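You operate a simulated robot arm through the tools that you are given. There is no shell and no other tool. Be economical: measure what you need, move in short steps, check, and stop when the job is done.

The job below is to be done with a simulated two-armed robot. You get a single attempt, and the scene is never put back.

## Task
Open the desk door, fetch the blue cartridge and stand it on the shelf in the control desk, then shut the door. Put the steel can on the top of the steel bench away on the low shelf of the drum rack. Put the paint brush on the bay 42 of the mould rack. Hold the steel pail on the top of the lift table steady with one hand and put the brass bush from the top of the lift table in it with the other. Fetch the blue rag from the top of the mixing bench and set it on the job card. Open the green door, take the plaster box from the upper shelf of the green wall box and leave it on the steel ledge under the taps, then shut the door. Open the top bench drawer. The order is free. Set down upright: blue cartridge, steel can.

The check looks at the end state, three seconds after you hand in, the way a careful person would. Anything else that was tipped, shoved, dropped, spilled or broken makes it a failure.

## Robot
Two 6-joint arms with fingered hands on one trunk, on a base that drives. Base frame: it is fixed to the floor where the robot stands at the start and does not move with it; the origin is under the middle of the robot, x ahead of it, y to its left, z up. Lengths are in mm, angles in degrees, forces in N, time in s.
The left shoulder is at the start at [50, 170, 735], the right one opposite. With the tool pointing down near the work surface each hand reaches from about 480 to 760 mm from the robot's upright axis, wherever it stands, measured 20 degrees to its own side. Places, roughly: bay 42 of the mould rack [2600, -1400, 900]; blue cartridge (5x5x9 cm) [1600, -1800, 900]; blue rag (7x9x4 cm) [-1800, 8500, 900]; brass bush (4x4x3 cm) [-300, -3500, 400]; desk door [800, 0, 400]; green door [-1300, 8600, 1300]; job card [-5250, 4750, 1000]; low shelf of the drum rack [-3600, 7000, 400]; paint brush (2x2x15 cm) [400, -2600, 900]; plaster box [-1250, 8750, 1250]; shelf in the control desk [900, -100, 500]; steel can (10x10x14 cm) [700, -2800, 900]; steel ledge under the taps (25x118 cm) [-3340, 7180, 760]; steel pail (13x13x13 cm) [-400, -3700, 500]; top bench drawer [600, -2500, 700]. Payload 3.5 kg a hand.
Tool frame (each hand has its own): the origin (TCP) lies between the finger pads and is the grasp point; the fingertips stand 26 mm ahead of it; z points along the fingers, y is the line along which they close. Largest opening 132 mm; the body of the gripper starts 73 mm behind the TCP. The gripper is a hand of 3 fingers: y runs from the thumb to the fingers, the wrist lies at [0, 0, -234] in the tool frame, and closing takes about 1.5 s.
Orientation is that of the tool frame in the base frame, as [roll, pitch, yaw] about the fixed x, y, z axes, in that order (R = Rz(yaw) Ry(pitch) Rx(roll)). With the fingers straight down and closing along the base's y, the tool's x points along the base's -x, its y along +y and its z along -z.

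## Interface
- The arms move only by the tool nudge_tool. It takes "left_plan", "right_plan" or both (then of equal length, played together; a hand with none holds still); each is a list of rows, each a list of 6 numbers: the shift along the base's x, y, z in units of 40 mm (1.0 is 40 mm), then the turn, a rotation vector about the base's x, y, z in units of 8 degrees (1.0 is 8 degrees). In form: [[tx, ty, tz, ax, ay, az], ...]. A call has 1 to 20 rows; each row shifts and turns the commanded pose from where the row before left it. "left_fingers" and "right_fingers" are, for a hand that has rows, the finger opening in mm, from 0 to 132, set as the call begins (left out, the last holds). A call with a number of a shift or a turn outside -1 to 1 is refused whole. Each row takes 0.2 s and may step no farther than 50 mm and 8.6 degrees from the row before; otherwise, or with a gripper value out of range, the whole call is refused. Where a pose cannot be reached the arm comes as near as it can. A force on the tool above 40 N (or 10 N above the force at the start of the call, whichever is more), or a blocked arm, ends the call early, and 0.2 s more pass. Each finger travels about 108 mm/s and halts on what it meets, pressing with about 27 N; the grip force reading is that of the motor and also rises with nothing between the fingers. The clock runs only during rows and for 0.2 s after the last one: add rows that do not move to give the fingers time. It gives the time, the measured TCP pose, the force on the tool (base axes), the opening and the grip force at its end, in the units of the frame above (readings bear some noise), with the torque about the TCP (base axes, N m) and any sound that the robot's microphone picked up.
- Cameras (640 x 400 px; columns grow to the right, rows downward): "scene" is now at [23.3, 11.6, 1316.1]; the picture's right is [0.40, -0.92, 0.00], its down [-0.74, -0.32, -0.59] and it looks along [0.54, 0.23, -0.81] (base axes); focal length 291 px, centre (320, 200). "left" rides on the left gripper at [-62, 3, -92] in its tool frame; the picture's right is [-0.05, -1.00, 0.00], its down [0.83, -0.04, -0.56] and it looks along [0.55, -0.03, 0.83] (tool axes); focal length 230 px, centre (320, 200). "right" rides on the right gripper at [62, 3, -92] in its tool frame; the picture's right is [-0.05, 1.00, 0.00], its down [-0.83, -0.04, -0.56] and it looks along [-0.55, -0.03, 0.83] (tool axes); focal length 230 px, centre (320, 200). There is no depth. A picture from a camera that has moved, and an enlarged one, comes with that camera's place and axes in the base frame and with its lens. The place of the scene camera against the robot may be out by one fixed shift of up to 25 mm in any direction.
- snapshot(camera): a new picture of that camera. No time passes.
- move_column(by): slides the trunk up (or, below 0, down) by that many mm; the arms and the scene camera ride with it, the base frame stays. It gives what a move gives, with no picture.
- base_move(legs): drives the robot by 1 to 6 legs, each [ahead, left, turn to the left] in mm, mm and degrees, along the robot's own axes; the way and the turn of a leg run together, so that a leg with both is an arc; at most 1500 mm and 180 degrees a leg. The arms and the cameras ride along, it lands a little off, and it stops where it bumps. It gives what a move gives.
- hand_shape(shape, hand): the hand has 3 fingers and takes this shape, open, in about a second: jaw (thumb against the fingers, like two jaws); tri (thumb and two fingers); tip (a fingertip pinch); poke (one finger out to press); point (the index stretched); flat (the hand flat); cup (the hand cupped); fist (a fist). The gripper value then closes the fingers along that shape, each until it touches; the sizes above hold for jaw. It gives what a move gives, with no picture.
- head_to(pan, tilt): turns the head with the scene camera to pan (to the left, within 86 degrees either way) and tilt (down, from -29 to 69), counted from straight ahead of the robot. It gives what a move gives.
- inspect(camera, box): a new picture of the part [left, top, right, bottom] of that camera's present view, enlarged. No time passes.
- close_job(): hands the job in; it is judged then, once.

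Work in short steps. Places have to be worked out from the pictures, the camera data and where the tool is seen: move nearer, look again, correct. Check each grasp and each placing, and mend what went wrong. You have 493 turns and 244 pictures in all, those below and enlarged ones among them. Open the grippers and draw the arms clear of the work before you hand the job in, unless the task says otherwise; then end with one line.

The tools are called as a command line: name --argument value ..., lists and objects as JSON in quotes. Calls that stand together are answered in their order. nudge_tool: Moves the arms, as the interface text tells. Its arguments: {"type":"object","properties":{"left_plan":{"type":"array"},"left_fingers":{"type":"number"},"right_plan":{"type":"array"},"right_fingers":{"type":"number"}},"required":[]} The other tools are called the same way: move_column (by) slides the trunk up or down; hand_shape (shape, hand) gives the hand a shape; base_move (legs) drives the base; head_to (pan, tilt) turns the head that bears the scene camera; snapshot (camera) takes a picture; inspect (camera, box) takes an enlarged picture of a part of a camera's view; close_job () hands the job in.

At the start:

```text
time_s: 0.0
left_eef_pos: [495.5, 449.6, 744.0]
left_orientation: [-180.0, 0.0, -180.0]
left_ft_force: [0.1, -0.3, 0.0]
left_torque: [-0.01, -0.03, 0.03]
left_gripper_width: 132.0
left_gripper_force: 0.1
left_shape: jaw
right_eef_pos: [605.1, -65.6, 646.9]
right_orientation: [180.0, 0.1, 180.0]
right_ft_force: [-0.4, -0.4, -0.4]
right_torque: [0.0, -0.03, 0.03]
right_gripper_width: 132.0
right_gripper_force: 0.1
right_shape: jaw
trunk travel left (down, up): [-350.0, 360.0]
robot x, y, heading: [-1.8, 3.2, 0.0]
head pan, tilt: [23.3, 54.2]
```

scene: 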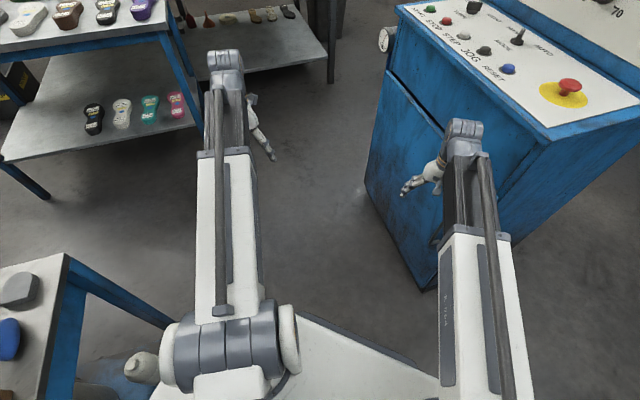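
right: 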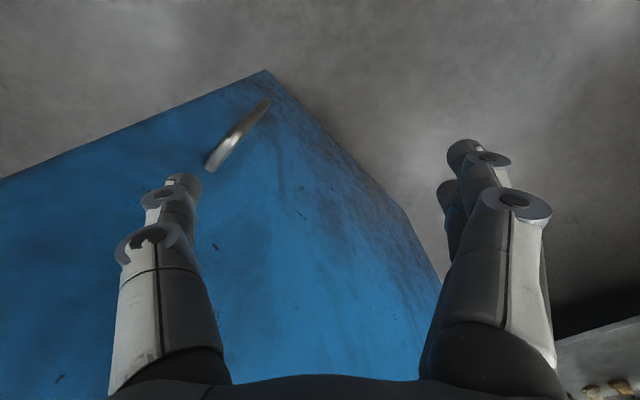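
left: 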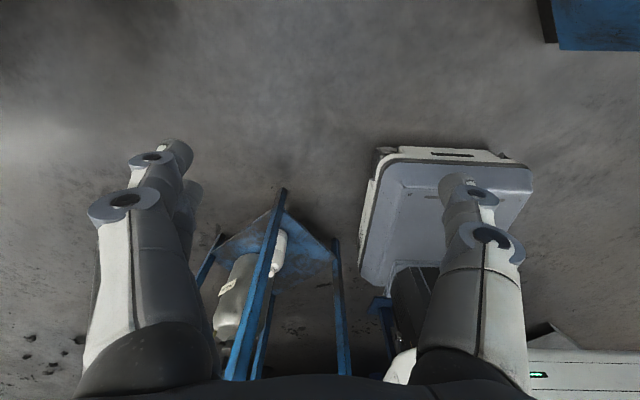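

I'll start by looking straight ahead at the control desk and to the right, to get the layout.

head_to --pan -20 --tilt 35

snapshot --camera "scene"

head_to --pan -75 --tilt 20

snapshot --camera "scene"

```text
time_s: 1.1
left_eef_pos: [495.9, 449.1, 742.8]
left_orientation: [180.0, 0.0, 180.0]
left_ft_force: [-0.7, 0.0, 0.2]
left_torque: [0.0, 0.04, 0.03]
left_gripper_width: 132.0
left_gripper_force: 0.0
left_shape: jaw
right_eef_pos: [603.3, -66.3, 646.7]
right_orientation: [-180.0, 0.1, -180.0]
right_ft_force: [0.7, -0.9, 0.0]
right_torque: [-0.02, -0.01, 0.01]
right_gripper_width: 131.7
right_gripper_force: 0.1
right_shape: jaw
trunk travel left (down, up): [-350.0, 360.0]
robot x, y, heading: [1.9, -2.7, 0.0]
head pan, tilt: [-20.0, 35.0]
```

```text
240 pictures are left
camera scene: at [39.0, -47.3, 1343.2], right [-0.34, -0.94, 0.0], down [-0.54, 0.2, -0.82], along [0.77, -0.28, -0.57], focal length 291 px, centre (320, 200)
```

scene: 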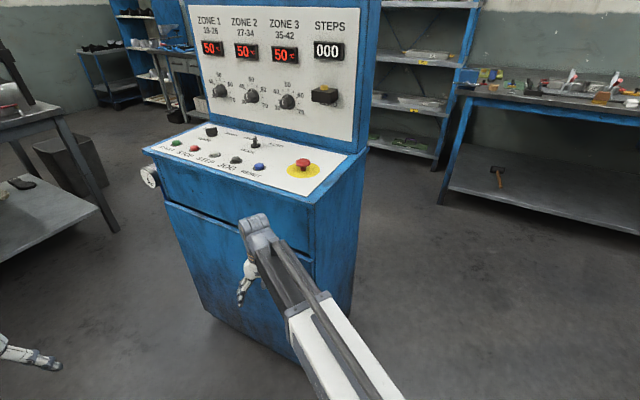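

```text
time_s: 2.3
left_eef_pos: [497.2, 450.2, 744.6]
left_orientation: [-179.9, 0.0, -180.0]
left_ft_force: [0.4, -0.6, -0.3]
left_torque: [-0.01, 0.02, -0.02]
left_gripper_width: 131.9
left_gripper_force: 0.1
left_shape: jaw
right_eef_pos: [604.4, -64.8, 647.2]
right_orientation: [-179.9, 0.0, 180.0]
right_ft_force: [1.0, 0.7, -0.1]
right_torque: [0.02, 0.0, 0.01]
right_gripper_width: 131.9
right_gripper_force: 0.1
right_shape: jaw
trunk travel left (down, up): [-350.0, 360.0]
robot x, y, heading: [-2.7, 2.8, 0.2]
head pan, tilt: [-75.0, 20.0]
```

```text
239 pictures are left
camera scene: at [-19.6, -107.2, 1367.1], right [-0.97, -0.26, 0.0], down [-0.09, 0.33, -0.94], along [0.24, -0.91, -0.34], focal length 291 px, centre (320, 200)
```

scene: 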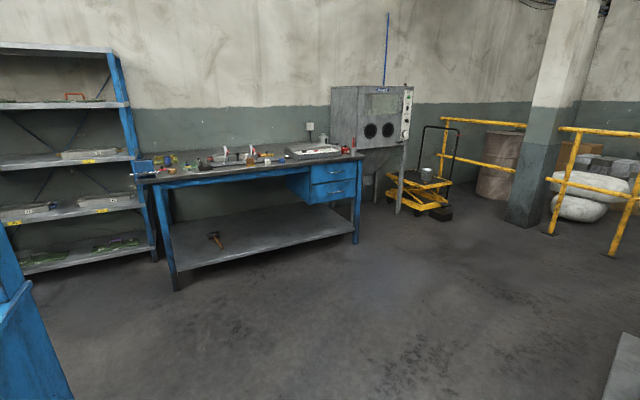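

The steel bench, lift table and mould rack lie to the right. Looking left and behind too for the rest of the room.

head_to --pan 40 --tilt 20

snapshot --camera "scene"

head_to --pan 86 --tilt 20

snapshot --camera "scene"

```text
time_s: 4.3
left_eef_pos: [497.1, 449.9, 744.9]
left_orientation: [-179.9, 0.0, 180.0]
left_ft_force: [0.4, -1.3, 0.0]
left_torque: [0.0, 0.01, 0.01]
left_gripper_width: 132.1
left_gripper_force: 0.1
left_shape: jaw
right_eef_pos: [605.2, -65.7, 647.7]
right_orientation: [-180.0, 0.0, -179.9]
right_ft_force: [-1.0, -0.3, 0.7]
right_torque: [0.03, 0.05, 0.02]
right_gripper_width: 132.0
right_gripper_force: 0.0
right_shape: jaw
trunk travel left (down, up): [-350.0, 360.0]
robot x, y, heading: [-1.7, -1.3, 0.1]
head pan, tilt: [40.0, 20.0]
```

```text
238 pictures are left
camera scene: at [27.6, 42.6, 1367.1], right [0.64, -0.77, 0.0], down [-0.26, -0.22, -0.94], along [0.72, 0.6, -0.34], focal length 291 px, centre (320, 200)
```

scene: 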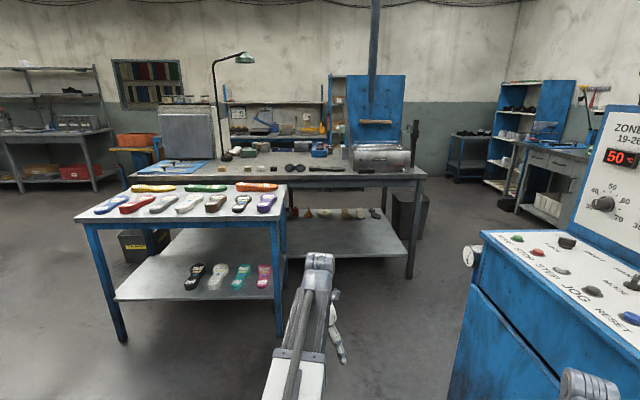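

```text
time_s: 5.4
left_eef_pos: [496.1, 448.8, 743.7]
left_orientation: [-180.0, -0.1, 179.9]
left_ft_force: [0.7, -0.2, -0.9]
left_torque: [0.01, -0.01, -0.01]
left_gripper_width: 132.1
left_gripper_force: 0.1
left_shape: jaw
right_eef_pos: [605.4, -65.4, 647.2]
right_orientation: [180.0, 0.0, 179.9]
right_ft_force: [-0.1, 0.1, -0.4]
right_torque: [-0.02, 0.03, 0.01]
right_gripper_width: 131.8
right_gripper_force: 0.1
right_shape: jaw
trunk travel left (down, up): [-350.0, 360.0]
robot x, y, heading: [-0.3, -3.1, -0.1]
head pan, tilt: [85.9, 20.0]
```

```text
237 pictures are left
camera scene: at [-37.1, 75.6, 1367.1], right [1.0, -0.07, 0.0], down [-0.02, -0.34, -0.94], along [0.07, 0.94, -0.34], focal length 291 px, centre (320, 200)
```

scene: 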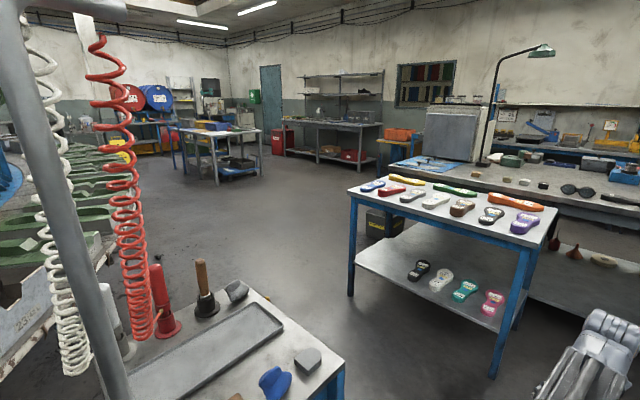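

The desk's front face appears angled toward (-0.68, 0.74), with a vertical handle near its right edge. I'll raise and pull in both hands before driving to face it.

nudge_tool --right_plan '[[-0.8, -0.5, 0.6, 0, 0, 0], [-0.8, -0.5, 0.6, 0, 0, 0], [-0.8, -0.5, 0.6, 0, 0, 0], [-0.8, -0.5, 0.6, 0, 0, 0], [-0.6, -0.5, 0.8, 0, 0, 0], [-0.6, -0.5, 0.8, 0, 0, 0], [-0.4, -0.5, 0.8, 0, 0, 0], [0, -0.5, 1, 0, 0, 0], [0, 0, 1, 0, 0, 0], [0, 0, 1, 0, 0, 0]]' --left_plan '[[-0.5, -0.6, 0.6, 0, 0, 0], [-0.5, -0.6, 0.6, 0, 0, 0], [-0.5, -0.6, 0.6, 0, 0, 0], [-0.5, -0.6, 0.6, 0, 0, 0], [-0.5, -0.6, 0.6, 0, 0, 0], [-0.2, -0.5, 0.6, 0, 0, 0], [0, -0.5, 0.6, 0, 0, 0], [0, 0, 0.6, 0, 0, 0], [0, 0, 0.6, 0, 0, 0], [0, 0, 0.6, 0, 0, 0]]'

```text
time_s: 7.6
left_eef_pos: [457.5, 316.5, 836.5]
left_orientation: [179.8, 0.3, -179.9]
left_ft_force: [-0.9, -0.1, 0.0]
left_torque: [-0.03, 0.0, -0.02]
left_gripper_width: 131.7
left_gripper_force: 0.0
left_shape: jaw
left hand out of reach, approached as far as the arm can: row 4, 5, 6, 7, 8, 9, 10
right_eef_pos: [488.0, -228.2, 842.8]
right_orientation: [-179.9, 0.5, 180.0]
right_ft_force: [0.0, 0.5, 0.7]
right_torque: [-0.02, -0.01, 0.01]
right_gripper_width: 132.0
right_gripper_force: 0.0
right_shape: jaw
right hand out of reach, approached as far as the arm can: row 6, 7, 8, 9, 10
trunk travel left (down, up): [-350.0, 360.0]
robot x, y, heading: [0.2, 1.2, 0.1]
head pan, tilt: [85.9, 20.0]
```

Hands are at the tuck limit (~540 mm radius). I'll drive in three legs to stand squarely in front of the desk door.

base_move --legs '[[60, 150, 0], [0, 0, -47], [70, 513, 0]]'

head_to --pan -10 --tilt 50

snapshot --camera "scene"

snapshot --camera "right"

```text
time_s: 8.8
left_eef_pos: [484.5, 404.8, 837.0]
left_orientation: [179.9, 0.3, -178.7]
left_ft_force: [0.2, -0.1, 0.2]
left_torque: [0.0, 0.01, 0.04]
left_gripper_width: 131.9
left_gripper_force: 0.0
left_shape: jaw
right_eef_pos: [526.1, -137.9, 843.2]
right_orientation: [-179.9, 0.5, -178.6]
right_ft_force: [0.3, -0.8, 0.2]
right_torque: [0.01, -0.02, 0.0]
right_gripper_width: 131.8
right_gripper_force: 0.1
right_shape: jaw
trunk travel left (down, up): [-350.0, 360.0]
robot x, y, heading: [32.0, 74.7, 1.3]
head pan, tilt: [85.9, 20.0]
stopped in leg 1: the robot was blocked; the commanded pose is now the measured one
```

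```text
time_s: 10.5
left_eef_pos: [484.1, 404.5, 837.5]
left_orientation: [179.9, 0.3, -178.7]
left_ft_force: [1.0, -0.6, 0.2]
left_torque: [0.01, -0.01, 0.02]
left_gripper_width: 131.8
left_gripper_force: 0.1
left_shape: jaw
right_eef_pos: [526.7, -139.5, 842.7]
right_orientation: [-179.9, 0.6, -178.7]
right_ft_force: [0.0, 0.0, -0.6]
right_torque: [-0.01, 0.0, -0.02]
right_gripper_width: 131.8
right_gripper_force: 0.1
right_shape: jaw
trunk travel left (down, up): [-350.0, 360.0]
robot x, y, heading: [32.9, 77.2, 1.1]
head pan, tilt: [-10.0, 50.0]
```

```text
236 pictures are left
camera scene: at [66.0, 47.1, 1321.5], right [-0.15, -0.99, 0.0], down [-0.76, 0.12, -0.64], along [0.64, -0.1, -0.77], focal length 291 px, centre (320, 200)
```

scene: 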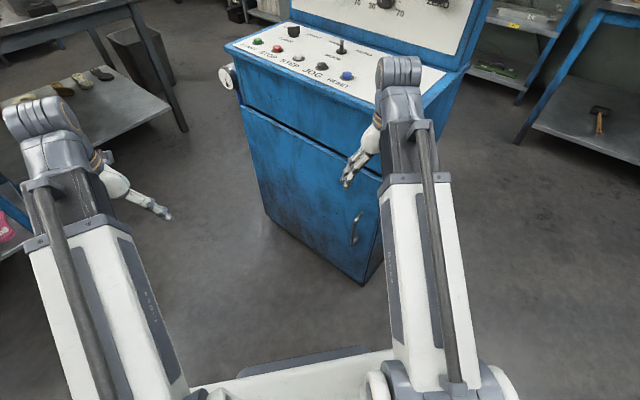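

```text
235 pictures are left
camera right: at [464.9, -136.7, 933.3], right [0.03, 1.0, 0.0], down [0.83, -0.02, 0.56], along [0.56, -0.02, -0.83], focal length 230 px, centre (320, 200)
```

right: 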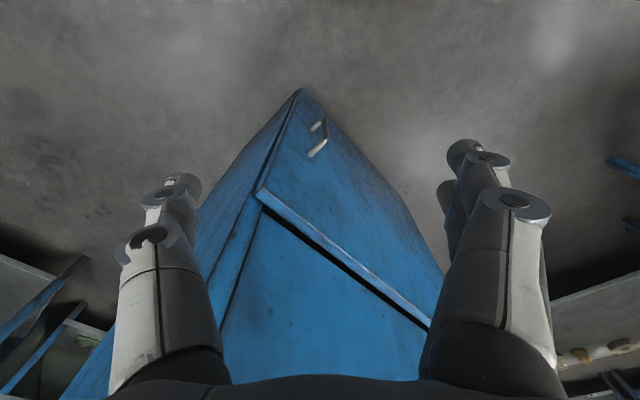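

The base stopped at (32, 75), something on the left blocks. Let me look down left to see what touches.

head_to --pan 80 --tilt 60

snapshot --camera "scene"

snapshot --camera "left"

```text
time_s: 12.1
left_eef_pos: [484.1, 405.0, 837.7]
left_orientation: [179.9, 0.3, -178.7]
left_ft_force: [0.2, 0.3, -1.0]
left_torque: [0.0, 0.02, 0.03]
left_gripper_width: 131.8
left_gripper_force: 0.1
left_shape: jaw
right_eef_pos: [525.9, -139.2, 842.1]
right_orientation: [-179.9, 0.5, -178.6]
right_ft_force: [0.7, 0.2, -0.8]
right_torque: [-0.01, -0.01, 0.01]
right_gripper_width: 131.9
right_gripper_force: 0.1
right_shape: jaw
trunk travel left (down, up): [-350.0, 360.0]
robot x, y, heading: [30.1, 76.0, 1.4]
head pan, tilt: [80.0, 60.0]
```

```text
234 pictures are left
camera scene: at [0.1, 124.6, 1309.0], right [0.99, -0.15, 0.0], down [-0.13, -0.86, -0.5], along [0.08, 0.49, -0.87], focal length 291 px, centre (320, 200)
```

scene: 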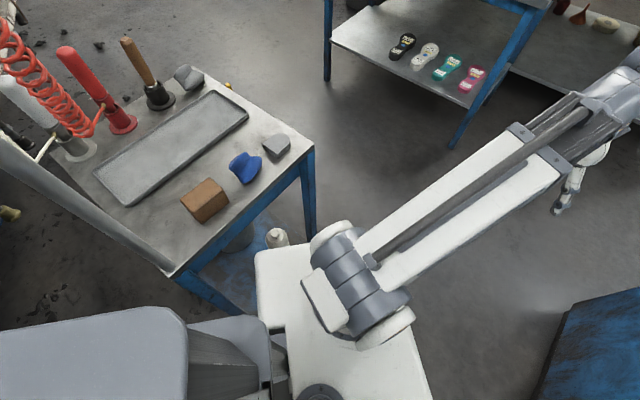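

```text
233 pictures are left
camera left: at [544.8, 408.2, 929.2], right [0.08, -1.0, 0.0], down [-0.83, -0.06, 0.55], along [-0.55, -0.04, -0.83], focal length 230 px, centre (320, 200)
```

left: 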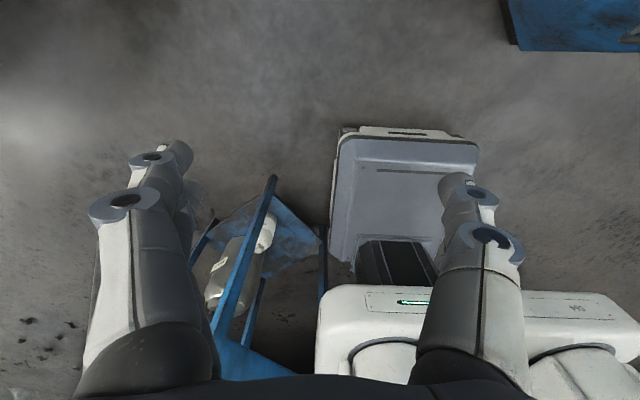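

The base's left side touches the small table's leg. I'll raise the trunk so the hands clear the desk top, step right and ahead, then turn and move in.

move_column --by 200

base_move --legs '[[0, -60, 0], [200, 0, 0], [0, 120, -47]]'

head_to --pan -10 --tilt 50

snapshot --camera "scene"

```text
time_s: 14.3
left_eef_pos: [484.0, 403.2, 1036.9]
left_orientation: [179.9, 0.3, -178.7]
left_ft_force: [0.5, -0.4, 0.4]
left_torque: [0.01, -0.01, 0.02]
left_gripper_width: 131.8
left_gripper_force: 0.1
left_shape: jaw
right_eef_pos: [526.2, -138.1, 1043.5]
right_orientation: [-180.0, 0.5, -178.7]
right_ft_force: [0.1, 0.1, -1.2]
right_torque: [0.02, 0.02, -0.03]
right_gripper_width: 131.8
right_gripper_force: 0.1
right_shape: jaw
trunk travel left (down, up): [-550.0, 160.0]
robot x, y, heading: [36.0, 75.5, 1.2]
head pan, tilt: [80.0, 60.0]
```

```text
time_s: 18.6
left_eef_pos: [826.3, 22.3, 1036.4]
left_orientation: [179.9, 0.3, 134.2]
left_ft_force: [-0.1, 1.0, -0.3]
left_torque: [-0.03, -0.01, 0.02]
left_gripper_width: 132.1
left_gripper_force: 0.0
left_shape: jaw
right_eef_pos: [457.3, -380.1, 1042.9]
right_orientation: [179.9, 0.5, 134.3]
right_ft_force: [0.4, -0.3, -0.4]
right_torque: [0.01, 0.01, 0.02]
right_gripper_width: 132.1
right_gripper_force: 0.1
right_shape: jaw
trunk travel left (down, up): [-550.0, 160.0]
robot x, y, heading: [280.7, 130.8, -45.9]
head pan, tilt: [80.0, 60.0]
```

```text
time_s: 20.3
left_eef_pos: [824.9, 21.4, 1035.8]
left_orientation: [179.8, 0.4, 134.2]
left_ft_force: [0.3, -0.4, -0.6]
left_torque: [0.02, 0.0, 0.01]
left_gripper_width: 131.7
left_gripper_force: 0.0
left_shape: jaw
right_eef_pos: [456.6, -379.9, 1042.6]
right_orientation: [-179.9, 0.5, 134.2]
right_ft_force: [0.1, 0.2, -0.6]
right_torque: [0.0, 0.02, -0.01]
right_gripper_width: 131.7
right_gripper_force: 0.1
right_shape: jaw
trunk travel left (down, up): [-550.0, 160.0]
robot x, y, heading: [281.4, 127.2, -45.8]
head pan, tilt: [-10.0, 50.0]
```

```text
232 pictures are left
camera scene: at [290.4, 76.1, 1521.5], right [-0.83, -0.56, 0.0], down [-0.43, 0.63, -0.64], along [0.36, -0.53, -0.77], focal length 291 px, centre (320, 200)
```

scene: 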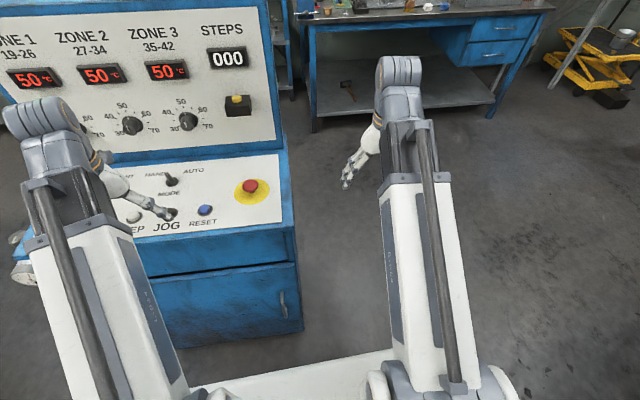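

I'm now at heading -46 but too near and too far right; shifting left and slightly back, then looking with head and right-hand camera.

base_move --legs '[[-60, 270, 0]]'

head_to --pan -3 --tilt 60

snapshot --camera "scene"

snapshot --camera "right"

```text
time_s: 22.2
left_eef_pos: [974.1, 251.8, 1037.3]
left_orientation: [180.0, 0.4, 134.2]
left_ft_force: [0.1, -0.4, -0.4]
left_torque: [0.0, -0.02, -0.02]
left_gripper_width: 132.0
left_gripper_force: 0.0
left_shape: jaw
right_eef_pos: [605.9, -148.8, 1042.7]
right_orientation: [-179.9, 0.5, 134.2]
right_ft_force: [-0.3, 0.7, 0.4]
right_torque: [0.02, 0.0, 0.0]
right_gripper_width: 132.0
right_gripper_force: 0.0
right_shape: jaw
trunk travel left (down, up): [-550.0, 160.0]
robot x, y, heading: [429.0, 360.7, -45.8]
head pan, tilt: [-10.0, 50.0]
```

```text
time_s: 22.9
left_eef_pos: [975.2, 250.4, 1037.0]
left_orientation: [179.9, 0.3, 134.1]
left_ft_force: [-0.3, 0.2, -0.3]
left_torque: [-0.02, 0.0, 0.01]
left_gripper_width: 132.0
left_gripper_force: 0.1
left_shape: jaw
right_eef_pos: [606.3, -149.3, 1043.0]
right_orientation: [180.0, 0.6, 134.1]
right_ft_force: [-0.1, 1.0, 0.9]
right_torque: [0.0, 0.0, -0.01]
right_gripper_width: 131.7
right_gripper_force: 0.1
right_shape: jaw
trunk travel left (down, up): [-550.0, 160.0]
robot x, y, heading: [431.1, 356.3, -45.9]
head pan, tilt: [-3.0, 60.0]
```

```text
231 pictures are left
camera scene: at [441.1, 320.0, 1509.0], right [-0.75, -0.66, 0.0], down [-0.57, 0.65, -0.5], along [0.33, -0.38, -0.87], focal length 291 px, centre (320, 200)
```

scene: 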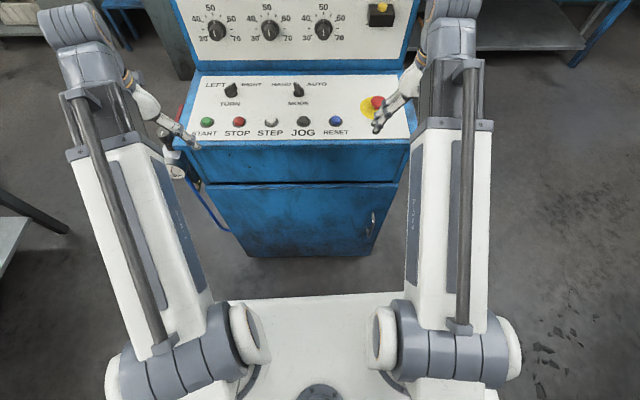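

```text
230 pictures are left
camera right: at [565.8, -101.6, 1133.3], right [0.75, 0.66, 0.0], down [0.55, -0.62, 0.56], along [0.37, -0.42, -0.83], focal length 230 px, centre (320, 200)
```

right: 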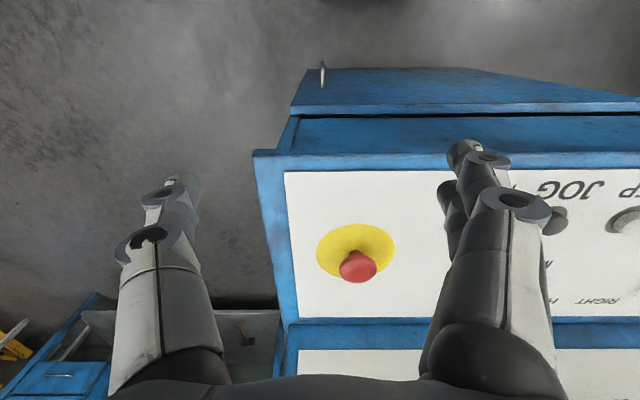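

The door front faces heading ≈ -48°. I judge the vertical handle at about (600, -140) spanning z≈400–610, with hinge at the left. I'll back off/left a bit, lower the trunk, and turn the right hand to point ahead.

base_move --legs '[[-60, 110, 0], [-70, 0, 0]]'

move_column --by -230

nudge_tool --right_plan '[[-0.15, -0.15, -0.5, -0.719, -0.695, 0], [-0.15, -0.15, -0.5, -0.719, -0.695, 0], [-0.15, -0.15, -0.5, -0.719, -0.695, 0], [-0.15, -0.15, -0.5, -0.719, -0.695, 0], [-0.15, -0.15, -0.5, -0.719, -0.695, 0], [-0.15, -0.15, -0.5, -0.719, -0.695, 0], [-0.15, -0.15, -0.5, -0.719, -0.695, 0], [-0.15, -0.15, -0.5, -0.719, -0.695, 0], [-0.15, -0.15, -0.5, -0.719, -0.695, 0], [-0.15, -0.15, -0.5, -0.719, -0.695, 0], [-0.15, -0.15, -0.5, -0.719, -0.695, 0], [0, 0, -0.5, -0.18, -0.17, 0]]' --right_fingers 100

snapshot --camera "right"

snapshot --camera "scene"

```text
time_s: 24.8
left_eef_pos: [962.8, 422.5, 1037.6]
left_orientation: [179.9, 0.4, 134.2]
left_ft_force: [-1.0, 0.0, 0.2]
left_torque: [-0.02, 0.01, 0.05]
left_gripper_width: 131.8
left_gripper_force: 0.0
left_shape: jaw
right_eef_pos: [594.6, 21.1, 1042.9]
right_orientation: [180.0, 0.5, 134.2]
right_ft_force: [-0.3, -0.2, -0.3]
right_torque: [0.02, -0.04, 0.03]
right_gripper_width: 132.0
right_gripper_force: 0.1
right_shape: jaw
trunk travel left (down, up): [-550.0, 160.0]
robot x, y, heading: [416.2, 531.1, -45.9]
head pan, tilt: [-3.0, 60.0]
```

```text
time_s: 27.2
left_eef_pos: [963.2, 421.6, 806.7]
left_orientation: [180.0, 0.4, 134.3]
left_ft_force: [0.0, 0.4, 0.2]
left_torque: [-0.02, 0.0, 0.02]
left_gripper_width: 132.2
left_gripper_force: 0.0
left_shape: jaw
right_eef_pos: [592.6, 21.6, 813.9]
right_orientation: [-180.0, 0.5, 134.3]
right_ft_force: [0.4, -0.6, 0.2]
right_torque: [0.02, 0.01, 0.03]
right_gripper_width: 131.9
right_gripper_force: 0.0
right_shape: jaw
trunk travel left (down, up): [-320.0, 390.0]
robot x, y, heading: [416.6, 528.0, -45.7]
head pan, tilt: [-3.0, 60.0]
```

```text
time_s: 28.7
left_eef_pos: [961.8, 422.7, 807.3]
left_orientation: [179.9, 0.3, 134.1]
left_ft_force: [-0.4, -0.5, -0.4]
left_torque: [0.02, 0.03, -0.01]
left_gripper_width: 131.9
left_gripper_force: 0.1
left_shape: jaw
right_eef_pos: [617.7, -132.7, 727.6]
right_orientation: [-179.9, 48.6, 134.3]
right_ft_force: [-15.8, 14.0, 3.0]
right_torque: [0.16, -0.07, 0.85]
right_gripper_width: 100.4
right_gripper_force: 0.1
right_shape: jaw
right hand out of reach, approached as far as the arm can: row 2, 3, 4, 5, 6, 7
trunk travel left (down, up): [-320.0, 390.0]
robot x, y, heading: [415.9, 530.2, -45.8]
head pan, tilt: [-3.0, 60.0]
stopped in row 7 (right hand): the force on the tool passed its limit at 68 N (the readings are from after the stop); the commanded pose is now the measured one
```

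```text
229 pictures are left
camera right: at [544.0, -51.6, 741.2], right [0.74, 0.67, 0.04], down [0.06, -0.12, 0.99], along [0.67, -0.73, -0.13], focal length 230 px, centre (320, 200)
```

right: 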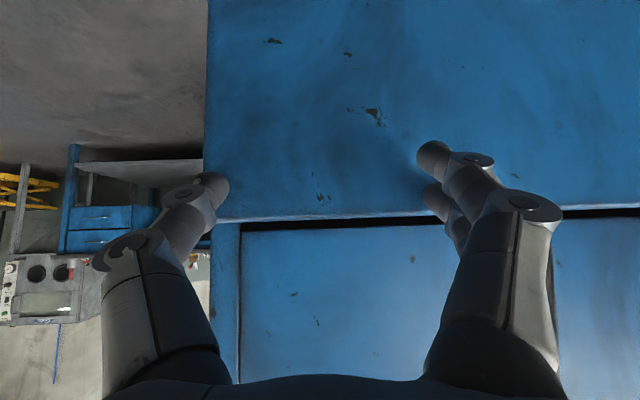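

```text
228 pictures are left
camera scene: at [427.7, 492.1, 1279.1], right [-0.75, -0.66, 0.0], down [-0.57, 0.65, -0.5], along [0.33, -0.38, -0.87], focal length 291 px, centre (320, 200)
```

scene: 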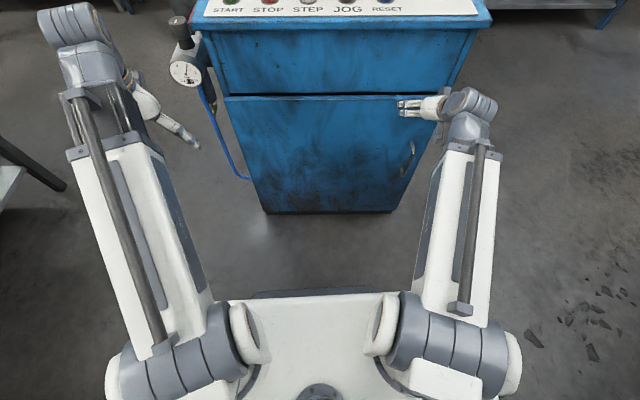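

The hand overreached forward and touched the desk; stopped. I'll back the base off a bit and zoom on the handle to locate it.

base_move --legs '[[-90, 60, 0]]'

inspect --camera "scene" --box '[200, 60, 500, 250]'

```text
time_s: 29.5
left_eef_pos: [965.6, 444.0, 807.2]
left_orientation: [179.9, 0.3, 135.5]
left_ft_force: [-0.6, 0.4, 0.1]
left_torque: [0.02, -0.01, 0.03]
left_gripper_width: 131.7
left_gripper_force: 0.1
left_shape: jaw
right_eef_pos: [632.0, -120.4, 725.5]
right_orientation: [-179.9, 48.3, 135.4]
right_ft_force: [-5.8, 7.4, 0.0]
right_torque: [0.0, 0.11, -0.37]
right_gripper_width: 100.3
right_gripper_force: 0.1
right_shape: jaw
trunk travel left (down, up): [-320.0, 390.0]
robot x, y, heading: [419.7, 538.8, -44.5]
head pan, tilt: [-3.0, 60.0]
stopped in leg 1: the force on the tool passed its limit at 43 N (the readings are from after the stop); the commanded pose is now the measured one
```

```text
2.11 times, centred on (350, 155) of scene
camera zoom: at [430.0, 500.9, 1278.9], right [-0.74, -0.67, 0.0], down [-0.58, 0.64, -0.5], along [0.34, -0.37, -0.87], focal length 614 px, centre (257, 295)
```

zoom: 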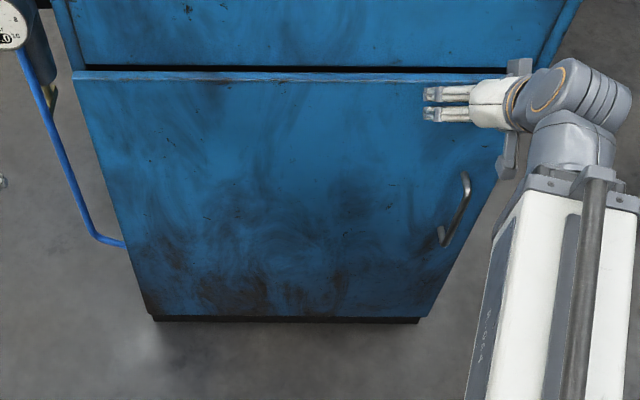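

Backing straight off to relieve contact.

base_move --legs '[[-50, 0, 0], [-20, 60, 0]]'

snapshot --camera "right"

```text
time_s: 30.3
left_eef_pos: [966.5, 454.9, 807.5]
left_orientation: [179.8, 0.3, 136.2]
left_ft_force: [0.1, 0.2, 0.0]
left_torque: [0.01, -0.01, 0.02]
left_gripper_width: 132.0
left_gripper_force: 0.0
left_shape: jaw
right_eef_pos: [639.1, -111.0, 724.6]
right_orientation: [-179.9, 48.0, 135.9]
right_ft_force: [-5.9, 5.8, 1.3]
right_torque: [-0.06, 0.14, -0.51]
right_gripper_width: 99.7
right_gripper_force: 0.2
right_shape: jaw
trunk travel left (down, up): [-320.0, 390.0]
robot x, y, heading: [419.1, 544.2, -43.6]
head pan, tilt: [-3.0, 60.0]
stopped in leg 1: the robot was blocked; the commanded pose is now the measured one
```

```text
226 pictures are left
camera right: at [563.2, -32.8, 739.2], right [0.72, 0.69, 0.04], down [0.07, -0.13, 0.99], along [0.69, -0.71, -0.14], focal length 230 px, centre (320, 200)
```

right: 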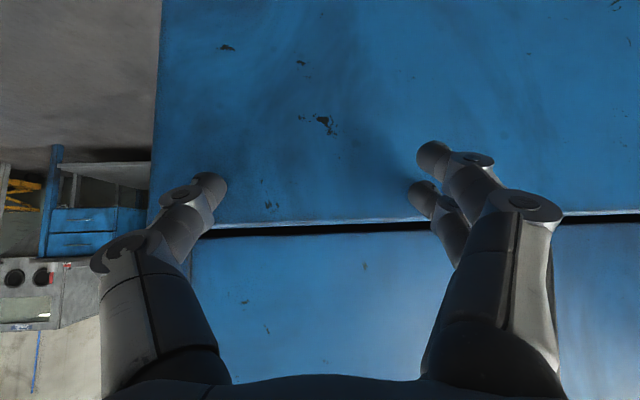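

The base is blocked behind by the table; hand contact is now light (8 N). I'll draw the hand back with the arm, letting its pitch return.

nudge_tool --right_plan '[[-0.3, 0.3, 0.2, 0.35, 0.35, 0], [-0.3, 0.3, 0.2, 0.7, 0.7, 0], [-0.3, 0.3, 0.2, 0.7, 0.7, 0], [-0.3, 0.3, 0.2, 0.7, 0.7, 0]]'

```text
time_s: 31.3
left_eef_pos: [967.8, 454.1, 806.4]
left_orientation: [179.8, 0.3, 136.2]
left_ft_force: [0.0, 0.0, -0.3]
left_torque: [-0.01, -0.02, 0.03]
left_gripper_width: 131.9
left_gripper_force: 0.1
left_shape: jaw
right_eef_pos: [594.3, -69.4, 757.8]
right_orientation: [179.6, 20.2, 135.8]
right_ft_force: [0.4, 0.6, 0.2]
right_torque: [0.01, 0.0, -0.01]
right_gripper_width: 99.9
right_gripper_force: 0.2
right_shape: jaw
right hand out of reach, approached as far as the arm can: row 1
trunk travel left (down, up): [-320.0, 390.0]
robot x, y, heading: [421.1, 541.9, -44.0]
head pan, tilt: [-3.0, 60.0]
```

Free now. The arm has a minimum reach (~500 mm shoulder to wrist), so I'll raise the trunk and bring the hand down from above in front of the handle, pitching it forward.

move_column --by 230

nudge_tool --right_plan '[[0, 0, -1, 0, 0, 0], [0, 0, -1, 0, 0, 0], [0, 0, -1, 0, 0, 0], [0, 0, -1, -0.35, -0.36, 0], [0, 0, -1, -0.695, -0.719, 0], [0, 0, -1, -0.695, -0.719, 0], [0, 0, -1, -0.695, -0.719, 0], [0, 0, -1, -0.695, -0.719, 0], [0, 0, -1, -0.695, -0.719, 0], [0, 0, -1, -0.695, -0.719, 0], [0, 0, -1, 0, 0, 0]]'

snapshot --camera "right"

inspect --camera "scene" --box '[200, 60, 500, 250]'

```text
time_s: 33.8
left_eef_pos: [967.3, 456.6, 1037.4]
left_orientation: [179.8, 0.3, 136.2]
left_ft_force: [0.4, 0.5, 0.2]
left_torque: [0.0, -0.01, 0.0]
left_gripper_width: 131.6
left_gripper_force: 0.1
left_shape: jaw
right_eef_pos: [594.4, -69.6, 987.0]
right_orientation: [179.7, 20.4, 135.7]
right_ft_force: [-0.4, -0.2, -0.4]
right_torque: [0.01, 0.0, -0.01]
right_gripper_width: 100.3
right_gripper_force: 0.0
right_shape: jaw
trunk travel left (down, up): [-550.0, 160.0]
robot x, y, heading: [415.6, 545.7, -43.9]
head pan, tilt: [-3.0, 60.0]
```

```text
time_s: 36.1
left_eef_pos: [969.3, 454.7, 1037.0]
left_orientation: [179.8, 0.3, 136.2]
left_ft_force: [-0.5, 0.0, 0.3]
left_torque: [0.02, 0.0, -0.02]
left_gripper_width: 131.9
left_gripper_force: 0.2
left_shape: jaw
right_eef_pos: [620.7, -98.7, 661.2]
right_orientation: [179.0, 51.7, 134.6]
right_ft_force: [0.4, 0.7, 0.3]
right_torque: [0.01, -0.03, -0.03]
right_gripper_width: 100.1
right_gripper_force: 0.1
right_shape: jaw
right hand out of reach, approached as far as the arm can: row 5, 6, 8, 9, 10, 11
trunk travel left (down, up): [-550.0, 160.0]
robot x, y, heading: [418.0, 545.6, -44.2]
head pan, tilt: [-3.0, 60.0]
```

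```text
225 pictures are left
camera right: at [544.8, -18.3, 669.5], right [0.72, 0.69, 0.05], down [0.02, -0.09, 1.0], along [0.69, -0.72, -0.08], focal length 230 px, centre (320, 200)
```

right: 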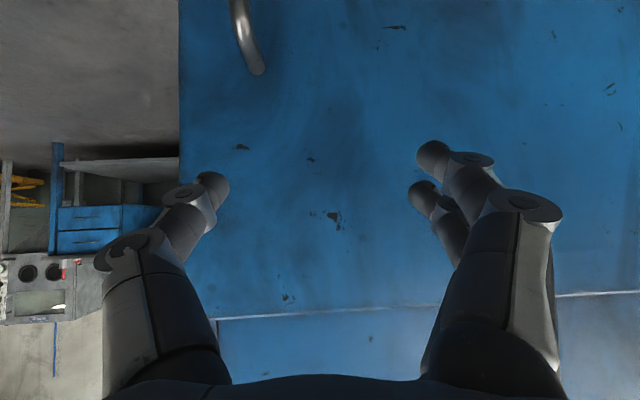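

```text
2.11 times, centred on (350, 155) of scene
camera zoom: at [431.4, 505.0, 1509.0], right [-0.73, -0.68, 0.0], down [-0.59, 0.63, -0.5], along [0.34, -0.36, -0.87], focal length 614 px, centre (257, 295)
```

zoom: 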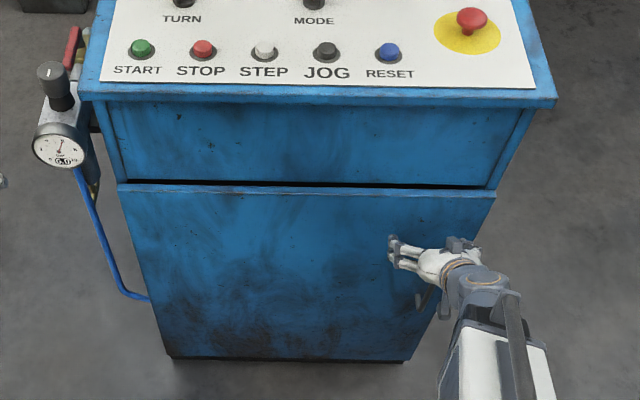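

From here the arm is cramped; handle confirmed at ≈(600,-140), z 400–575. I'll retract the hand upward, and approach instead from the start side with more distance (oblique, heading about -20°).

nudge_tool --right_plan '[[-0.1, 0.1, 1, 0.695, 0.719, 0], [-0.1, 0.1, 1, 0.695, 0.719, 0], [-0.1, 0.1, 1, 0.695, 0.719, 0], [-0.1, 0.1, 1, 0.695, 0.719, 0], [-0.1, 0.1, 1, 0.695, 0.719, 0], [0, 0, 1, 0.695, 0.719, 0], [0, 0, 1, 0, 0, 0], [0, 0, 1, 0, 0, 0], [0, 0, 1, 0, 0, 0]]'

base_move --legs '[[130, -437, 0], [-250, -200, 15], [-170, -60, 10]]'

```text
time_s: 38.1
left_eef_pos: [967.9, 455.9, 1037.2]
left_orientation: [179.8, 0.3, 136.2]
left_ft_force: [0.3, 0.8, 0.5]
left_torque: [-0.02, 0.04, -0.01]
left_gripper_width: 131.7
left_gripper_force: 0.1
left_shape: jaw
right_eef_pos: [600.6, -76.7, 1021.8]
right_orientation: [179.9, 4.8, 135.3]
right_ft_force: [0.1, -0.3, -0.6]
right_torque: [0.01, 0.03, 0.01]
right_gripper_width: 100.0
right_gripper_force: 0.1
right_shape: jaw
trunk travel left (down, up): [-550.0, 160.0]
robot x, y, heading: [416.6, 543.0, -43.9]
head pan, tilt: [-3.0, 60.0]
```

```text
time_s: 42.3
left_eef_pos: [563.2, 66.9, 1037.8]
left_orientation: [179.9, 0.3, 140.9]
left_ft_force: [-0.2, 0.4, 0.3]
left_torque: [-0.03, 0.01, 0.03]
left_gripper_width: 132.1
left_gripper_force: 0.2
left_shape: jaw
right_eef_pos: [242.0, -494.3, 1021.5]
right_orientation: [179.8, 4.9, 140.1]
right_ft_force: [0.9, 0.7, -0.4]
right_torque: [-0.03, 0.0, 0.01]
right_gripper_width: 100.1
right_gripper_force: 0.1
right_shape: jaw
trunk travel left (down, up): [-550.0, 160.0]
robot x, y, heading: [8.8, 106.4, -39.2]
head pan, tilt: [-3.0, 60.0]
stopped in leg 2: the robot was blocked; the commanded pose is now the measured one
```

Touched the table leg with the rear-left; I'll slide away in -y, then continue.

base_move --legs '[[126, -155, 0], [0, 0, 20], [-150, -40, 0]]'

head_to --pan 0 --tilt 50

snapshot --camera "scene"

```text
time_s: 46.0
left_eef_pos: [386.7, 72.7, 1037.5]
left_orientation: [179.7, 0.4, 161.1]
left_ft_force: [-0.1, 0.2, -0.2]
left_torque: [0.01, 0.03, -0.02]
left_gripper_width: 131.8
left_gripper_force: 0.0
left_shape: jaw
right_eef_pos: [278.2, -564.8, 1021.6]
right_orientation: [179.9, 5.0, 160.2]
right_ft_force: [-0.4, 0.6, -0.5]
right_torque: [-0.01, -0.01, -0.01]
right_gripper_width: 100.3
right_gripper_force: 0.0
right_shape: jaw
trunk travel left (down, up): [-550.0, 160.0]
robot x, y, heading: [-147.6, -78.2, -19.1]
head pan, tilt: [-3.0, 60.0]
```

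```text
time_s: 46.7
left_eef_pos: [386.5, 73.0, 1037.0]
left_orientation: [179.8, 0.1, 161.1]
left_ft_force: [0.6, 0.4, 0.0]
left_torque: [0.01, -0.02, -0.01]
left_gripper_width: 131.9
left_gripper_force: 0.0
left_shape: jaw
right_eef_pos: [277.6, -565.0, 1022.5]
right_orientation: [179.9, 4.9, 160.1]
right_ft_force: [-0.1, -0.2, 0.6]
right_torque: [0.0, 0.0, 0.01]
right_gripper_width: 100.2
right_gripper_force: 0.2
right_shape: jaw
trunk travel left (down, up): [-550.0, 160.0]
robot x, y, heading: [-148.5, -82.8, -18.8]
head pan, tilt: [0.0, 50.0]
```

```text
223 pictures are left
camera scene: at [-116.7, -107.8, 1521.5], right [-0.33, -0.95, 0.0], down [-0.72, 0.25, -0.64], along [0.61, -0.21, -0.77], focal length 291 px, centre (320, 200)
```

scene: 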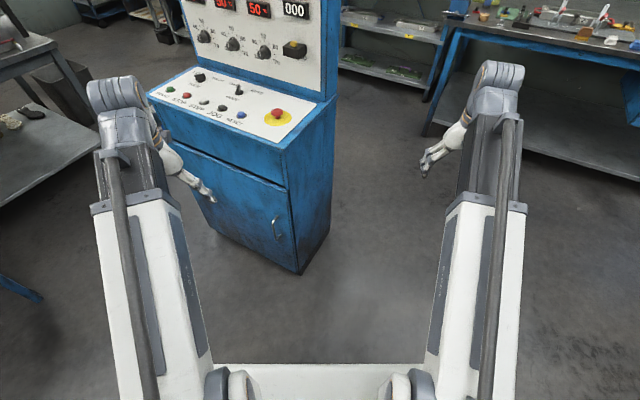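

Handle now lies ahead of the left shoulder at about (605,-145). I'll back 90 mm, lower the trunk, and bring the left hand to a horizontal pre-grasp ~115 mm in front of the handle.

base_move --legs '[[-90, 0, 0]]'

move_column --by -130

nudge_tool --left_plan '[[0, 0, 0, 0, 0, -0.94], [0, 0, 0, 0, 0, -0.94], [0.427, -0.398, -0.87, -0.524, -0.777, 0], [0.427, -0.398, -0.87, -0.524, -0.777, 0], [0.427, -0.398, -0.87, -0.524, -0.777, 0], [0.427, -0.398, -0.87, -0.524, -0.777, 0], [0.427, -0.398, -0.87, -0.524, -0.777, 0], [0.427, -0.398, -0.87, -0.524, -0.777, 0], [0.427, -0.398, -0.87, -0.524, -0.777, 0], [0.427, -0.398, -0.87, -0.524, -0.777, 0], [0.427, -0.398, -0.87, -0.524, -0.777, 0], [0.427, -0.398, -0.87, -0.524, -0.777, 0], [0.427, -0.398, -0.87, -0.524, -0.777, 0], [0.427, -0.398, -0.87, -0.524, -0.777, 0]]' --left_fingers 90

snapshot --camera "scene"

snapshot --camera "left"

```text
time_s: 47.8
left_eef_pos: [302.4, 101.3, 1036.9]
left_orientation: [179.8, 0.3, 161.0]
left_ft_force: [-0.5, 0.3, -0.9]
left_torque: [-0.02, -0.04, -0.02]
left_gripper_width: 132.0
left_gripper_force: 0.1
left_shape: jaw
right_eef_pos: [193.1, -536.4, 1021.9]
right_orientation: [-180.0, 5.1, 160.2]
right_ft_force: [-0.3, 1.2, -0.2]
right_torque: [0.01, -0.01, 0.04]
right_gripper_width: 99.9
right_gripper_force: 0.0
right_shape: jaw
trunk travel left (down, up): [-550.0, 160.0]
robot x, y, heading: [-235.8, -45.8, -19.1]
head pan, tilt: [0.0, 50.0]
```

```text
time_s: 49.4
left_eef_pos: [302.9, 101.6, 906.0]
left_orientation: [179.9, 0.2, 161.1]
left_ft_force: [0.6, 0.3, -0.7]
left_torque: [-0.01, 0.0, -0.01]
left_gripper_width: 132.1
left_gripper_force: 0.1
left_shape: jaw
right_eef_pos: [193.9, -535.8, 893.0]
right_orientation: [179.9, 4.9, 160.3]
right_ft_force: [-0.9, -0.2, 0.0]
right_torque: [0.01, 0.02, -0.01]
right_gripper_width: 100.0
right_gripper_force: 0.1
right_shape: jaw
trunk travel left (down, up): [-420.0, 290.0]
robot x, y, heading: [-232.8, -46.8, -19.1]
head pan, tilt: [0.0, 50.0]
```

```text
time_s: 52.4
left_eef_pos: [531.9, -87.6, 490.5]
left_orientation: [1.7, 89.7, -32.0]
left_ft_force: [-0.8, -0.5, -0.3]
left_torque: [0.03, 0.05, 0.0]
left_gripper_width: 90.6
left_gripper_force: 0.0
left_shape: jaw
left hand out of reach, approached as far as the arm can: row 5, 6, 7
right_eef_pos: [194.1, -536.0, 891.1]
right_orientation: [179.8, 4.9, 160.3]
right_ft_force: [-0.4, -0.6, -0.8]
right_torque: [0.02, -0.03, -0.01]
right_gripper_width: 100.2
right_gripper_force: 0.0
right_shape: jaw
trunk travel left (down, up): [-420.0, 290.0]
robot x, y, heading: [-235.4, -47.6, -19.0]
head pan, tilt: [0.0, 50.0]
```

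```text
222 pictures are left
camera scene: at [-201.8, -78.5, 1391.6], right [-0.33, -0.95, 0.0], down [-0.72, 0.25, -0.64], along [0.61, -0.21, -0.77], focal length 291 px, centre (320, 200)
```

scene: 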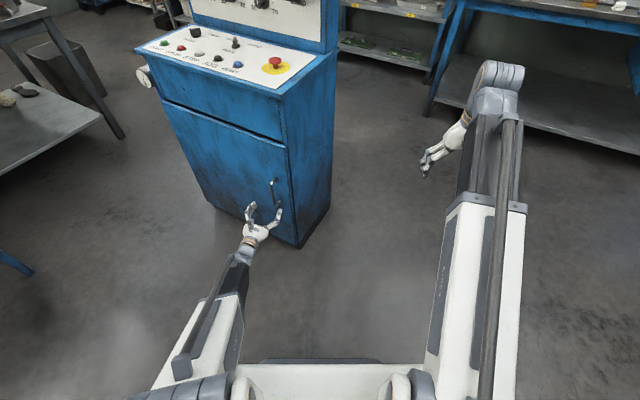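

```text
221 pictures are left
camera left: at [456.4, -33.5, 551.6], right [-0.56, -0.83, 0.05], down [-0.48, 0.27, -0.83], along [0.68, -0.49, -0.55], focal length 230 px, centre (320, 200)
```

left: 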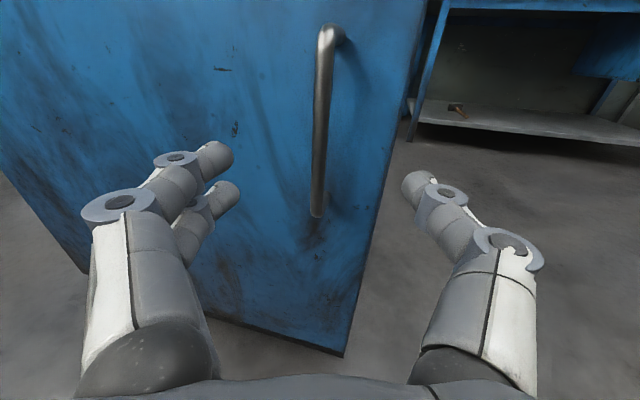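

The handle is centred between the fingers, about 82 mm ahead. Advance and close.

nudge_tool --left_plan '[[0.55, -0.345, 0, 0, 0, 0], [0.55, -0.345, 0, 0, 0, 0], [0.55, -0.345, 0, 0, 0, 0]]'

snapshot --camera "left"

```text
time_s: 53.2
left_eef_pos: [594.1, -129.0, 495.6]
left_orientation: [2.7, 89.9, -31.1]
left_ft_force: [-0.6, -0.3, 1.2]
left_torque: [-0.02, -0.04, 0.02]
left_gripper_width: 90.4
left_gripper_force: 0.1
left_shape: jaw
left hand out of reach, approached as far as the arm can: row 3
right_eef_pos: [193.1, -536.6, 891.8]
right_orientation: [179.9, 4.9, 160.1]
right_ft_force: [0.2, 0.2, 0.5]
right_torque: [-0.03, 0.03, 0.01]
right_gripper_width: 100.3
right_gripper_force: 0.1
right_shape: jaw
trunk travel left (down, up): [-420.0, 290.0]
robot x, y, heading: [-235.5, -48.8, -19.1]
head pan, tilt: [0.0, 50.0]
```

```text
220 pictures are left
camera left: at [519.0, -75.4, 555.6], right [-0.56, -0.83, 0.05], down [-0.48, 0.27, -0.83], along [0.68, -0.49, -0.55], focal length 230 px, centre (320, 200)
```

left: 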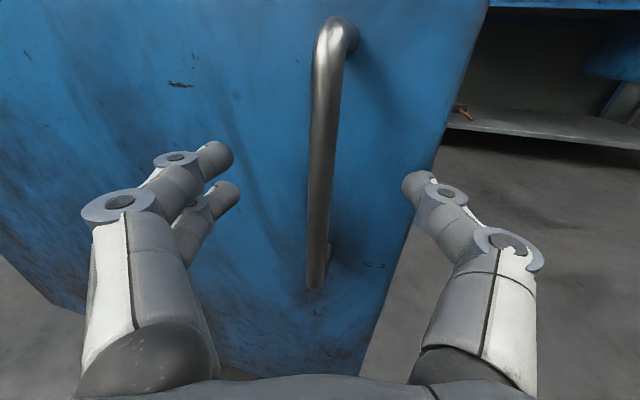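

Bar at (601,-134), TCP 8 mm short of it; closing fingers.

nudge_tool --left_plan '[[0, 0, 0, 0, 0, 0], [0, 0, 0, 0, 0, 0], [0, 0, 0, 0, 0, 0], [0, 0, 0, 0, 0, 0], [0, 0, 0, 0, 0, 0]]' --left_fingers 0

snapshot --camera "left"

```text
time_s: 54.4
left_eef_pos: [594.0, -129.9, 494.6]
left_orientation: [5.1, 89.7, -28.7]
left_ft_force: [1.6, -0.4, -0.2]
left_torque: [-0.02, 0.02, 0.0]
left_gripper_width: 0.0
left_gripper_force: 27.2
left_shape: jaw
right_eef_pos: [193.2, -536.2, 891.9]
right_orientation: [179.9, 4.9, 160.2]
right_ft_force: [-0.1, 0.3, -0.2]
right_torque: [0.0, -0.05, 0.02]
right_gripper_width: 99.8
right_gripper_force: 0.1
right_shape: jaw
trunk travel left (down, up): [-420.0, 290.0]
robot x, y, heading: [-233.2, -49.4, -19.0]
head pan, tilt: [0.0, 50.0]
```

```text
219 pictures are left
camera left: at [518.9, -75.3, 555.5], right [-0.56, -0.83, 0.05], down [-0.48, 0.27, -0.83], along [0.68, -0.49, -0.55], focal length 230 px, centre (320, 200)
```

left: 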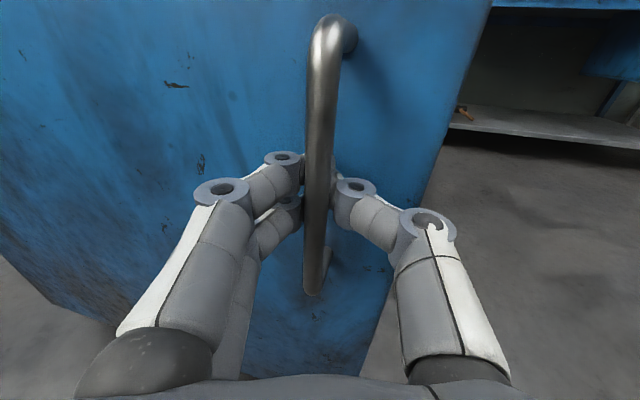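

Fingertips are hooked around the bar. Pull gently along the door's arc about 10°.

nudge_tool --left_plan '[[-0.3, 0.5, 0, 0, 0, -0.25], [-0.3, 0.55, 0, 0, 0, -0.25], [-0.25, 0.55, 0, 0, 0, -0.25], [-0.2, 0.6, 0, 0, 0, -0.25]]'

snapshot --camera "scene"

```text
time_s: 55.4
left_eef_pos: [551.3, -41.5, 495.5]
left_orientation: [-0.7, 89.8, -42.5]
left_ft_force: [0.3, -0.9, -0.4]
left_torque: [0.01, -0.05, 0.03]
left_gripper_width: 0.1
left_gripper_force: 27.1
left_shape: jaw
right_eef_pos: [192.7, -535.4, 892.0]
right_orientation: [179.8, 4.9, 160.2]
right_ft_force: [0.1, 0.0, 0.7]
right_torque: [-0.01, 0.01, 0.0]
right_gripper_width: 100.3
right_gripper_force: 0.1
right_shape: jaw
trunk travel left (down, up): [-420.0, 290.0]
robot x, y, heading: [-232.5, -49.7, -18.8]
head pan, tilt: [0.0, 50.0]
```

```text
218 pictures are left
camera scene: at [-201.8, -78.4, 1391.5], right [-0.33, -0.95, 0.0], down [-0.72, 0.25, -0.64], along [0.61, -0.21, -0.77], focal length 291 px, centre (320, 200)
```

scene: 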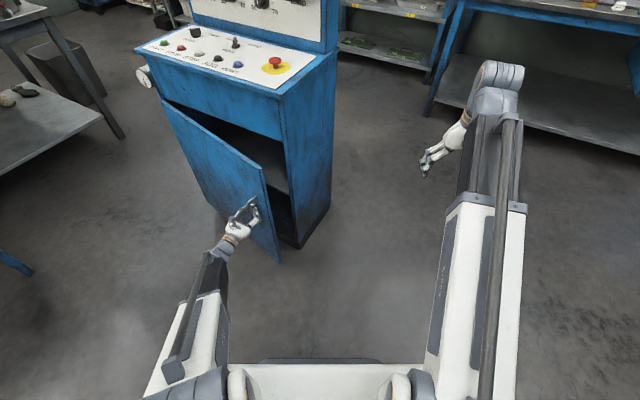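

The door swings freely. Continue the arc to about 40°.

nudge_tool --left_plan '[[-0.2, 0.75, 0, 0, 0, -0.5], [-0.15, 0.8, 0, 0, 0, -0.5], [-0.1, 0.8, 0, 0, 0, -0.5], [-0.05, 0.8, 0, 0, 0, -0.5], [0, 0.8, 0, 0, 0, -0.5], [0.05, 0.8, 0, 0, 0, -0.5], [0.1, 0.8, 0, 0, 0, -0.5], [0.15, 0.8, 0, 0, 0, -0.5]]'

snapshot --camera "scene"

```text
time_s: 57.0
left_eef_pos: [476.0, 144.0, 537.8]
left_orientation: [-155.2, 89.1, 137.3]
left_ft_force: [21.9, 2.4, -19.6]
left_torque: [0.1, 0.25, -0.09]
left_gripper_width: 0.0
left_gripper_force: 27.3
left_shape: jaw
left hand out of reach, approached as far as the arm can: row 3, 4, 5, 6, 7
right_eef_pos: [195.6, -534.2, 888.9]
right_orientation: [179.9, 4.8, 160.2]
right_ft_force: [0.4, 0.3, 0.4]
right_torque: [0.01, 0.02, -0.02]
right_gripper_width: 100.4
right_gripper_force: 0.0
right_shape: jaw
trunk travel left (down, up): [-420.0, 290.0]
robot x, y, heading: [-232.5, -44.6, -19.0]
head pan, tilt: [0.0, 50.0]
stopped in row 7 (left hand): the force on the tool passed its limit at 53 N (the readings are from after the stop); the commanded pose is now the measured one
```

```text
217 pictures are left
camera scene: at [-198.4, -78.1, 1391.2], right [-0.33, -0.95, 0.0], down [-0.73, 0.25, -0.64], along [0.61, -0.21, -0.77], focal length 291 px, centre (320, 200)
```

scene: 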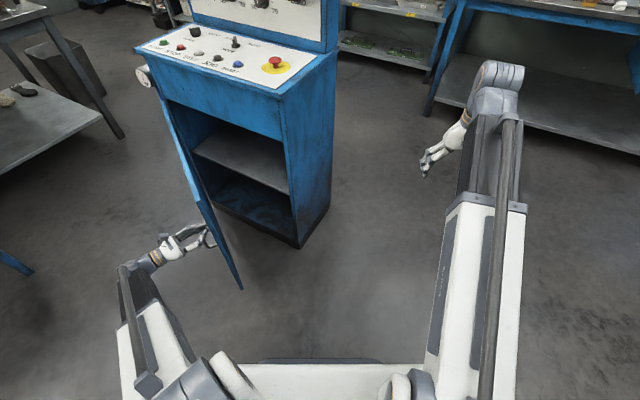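

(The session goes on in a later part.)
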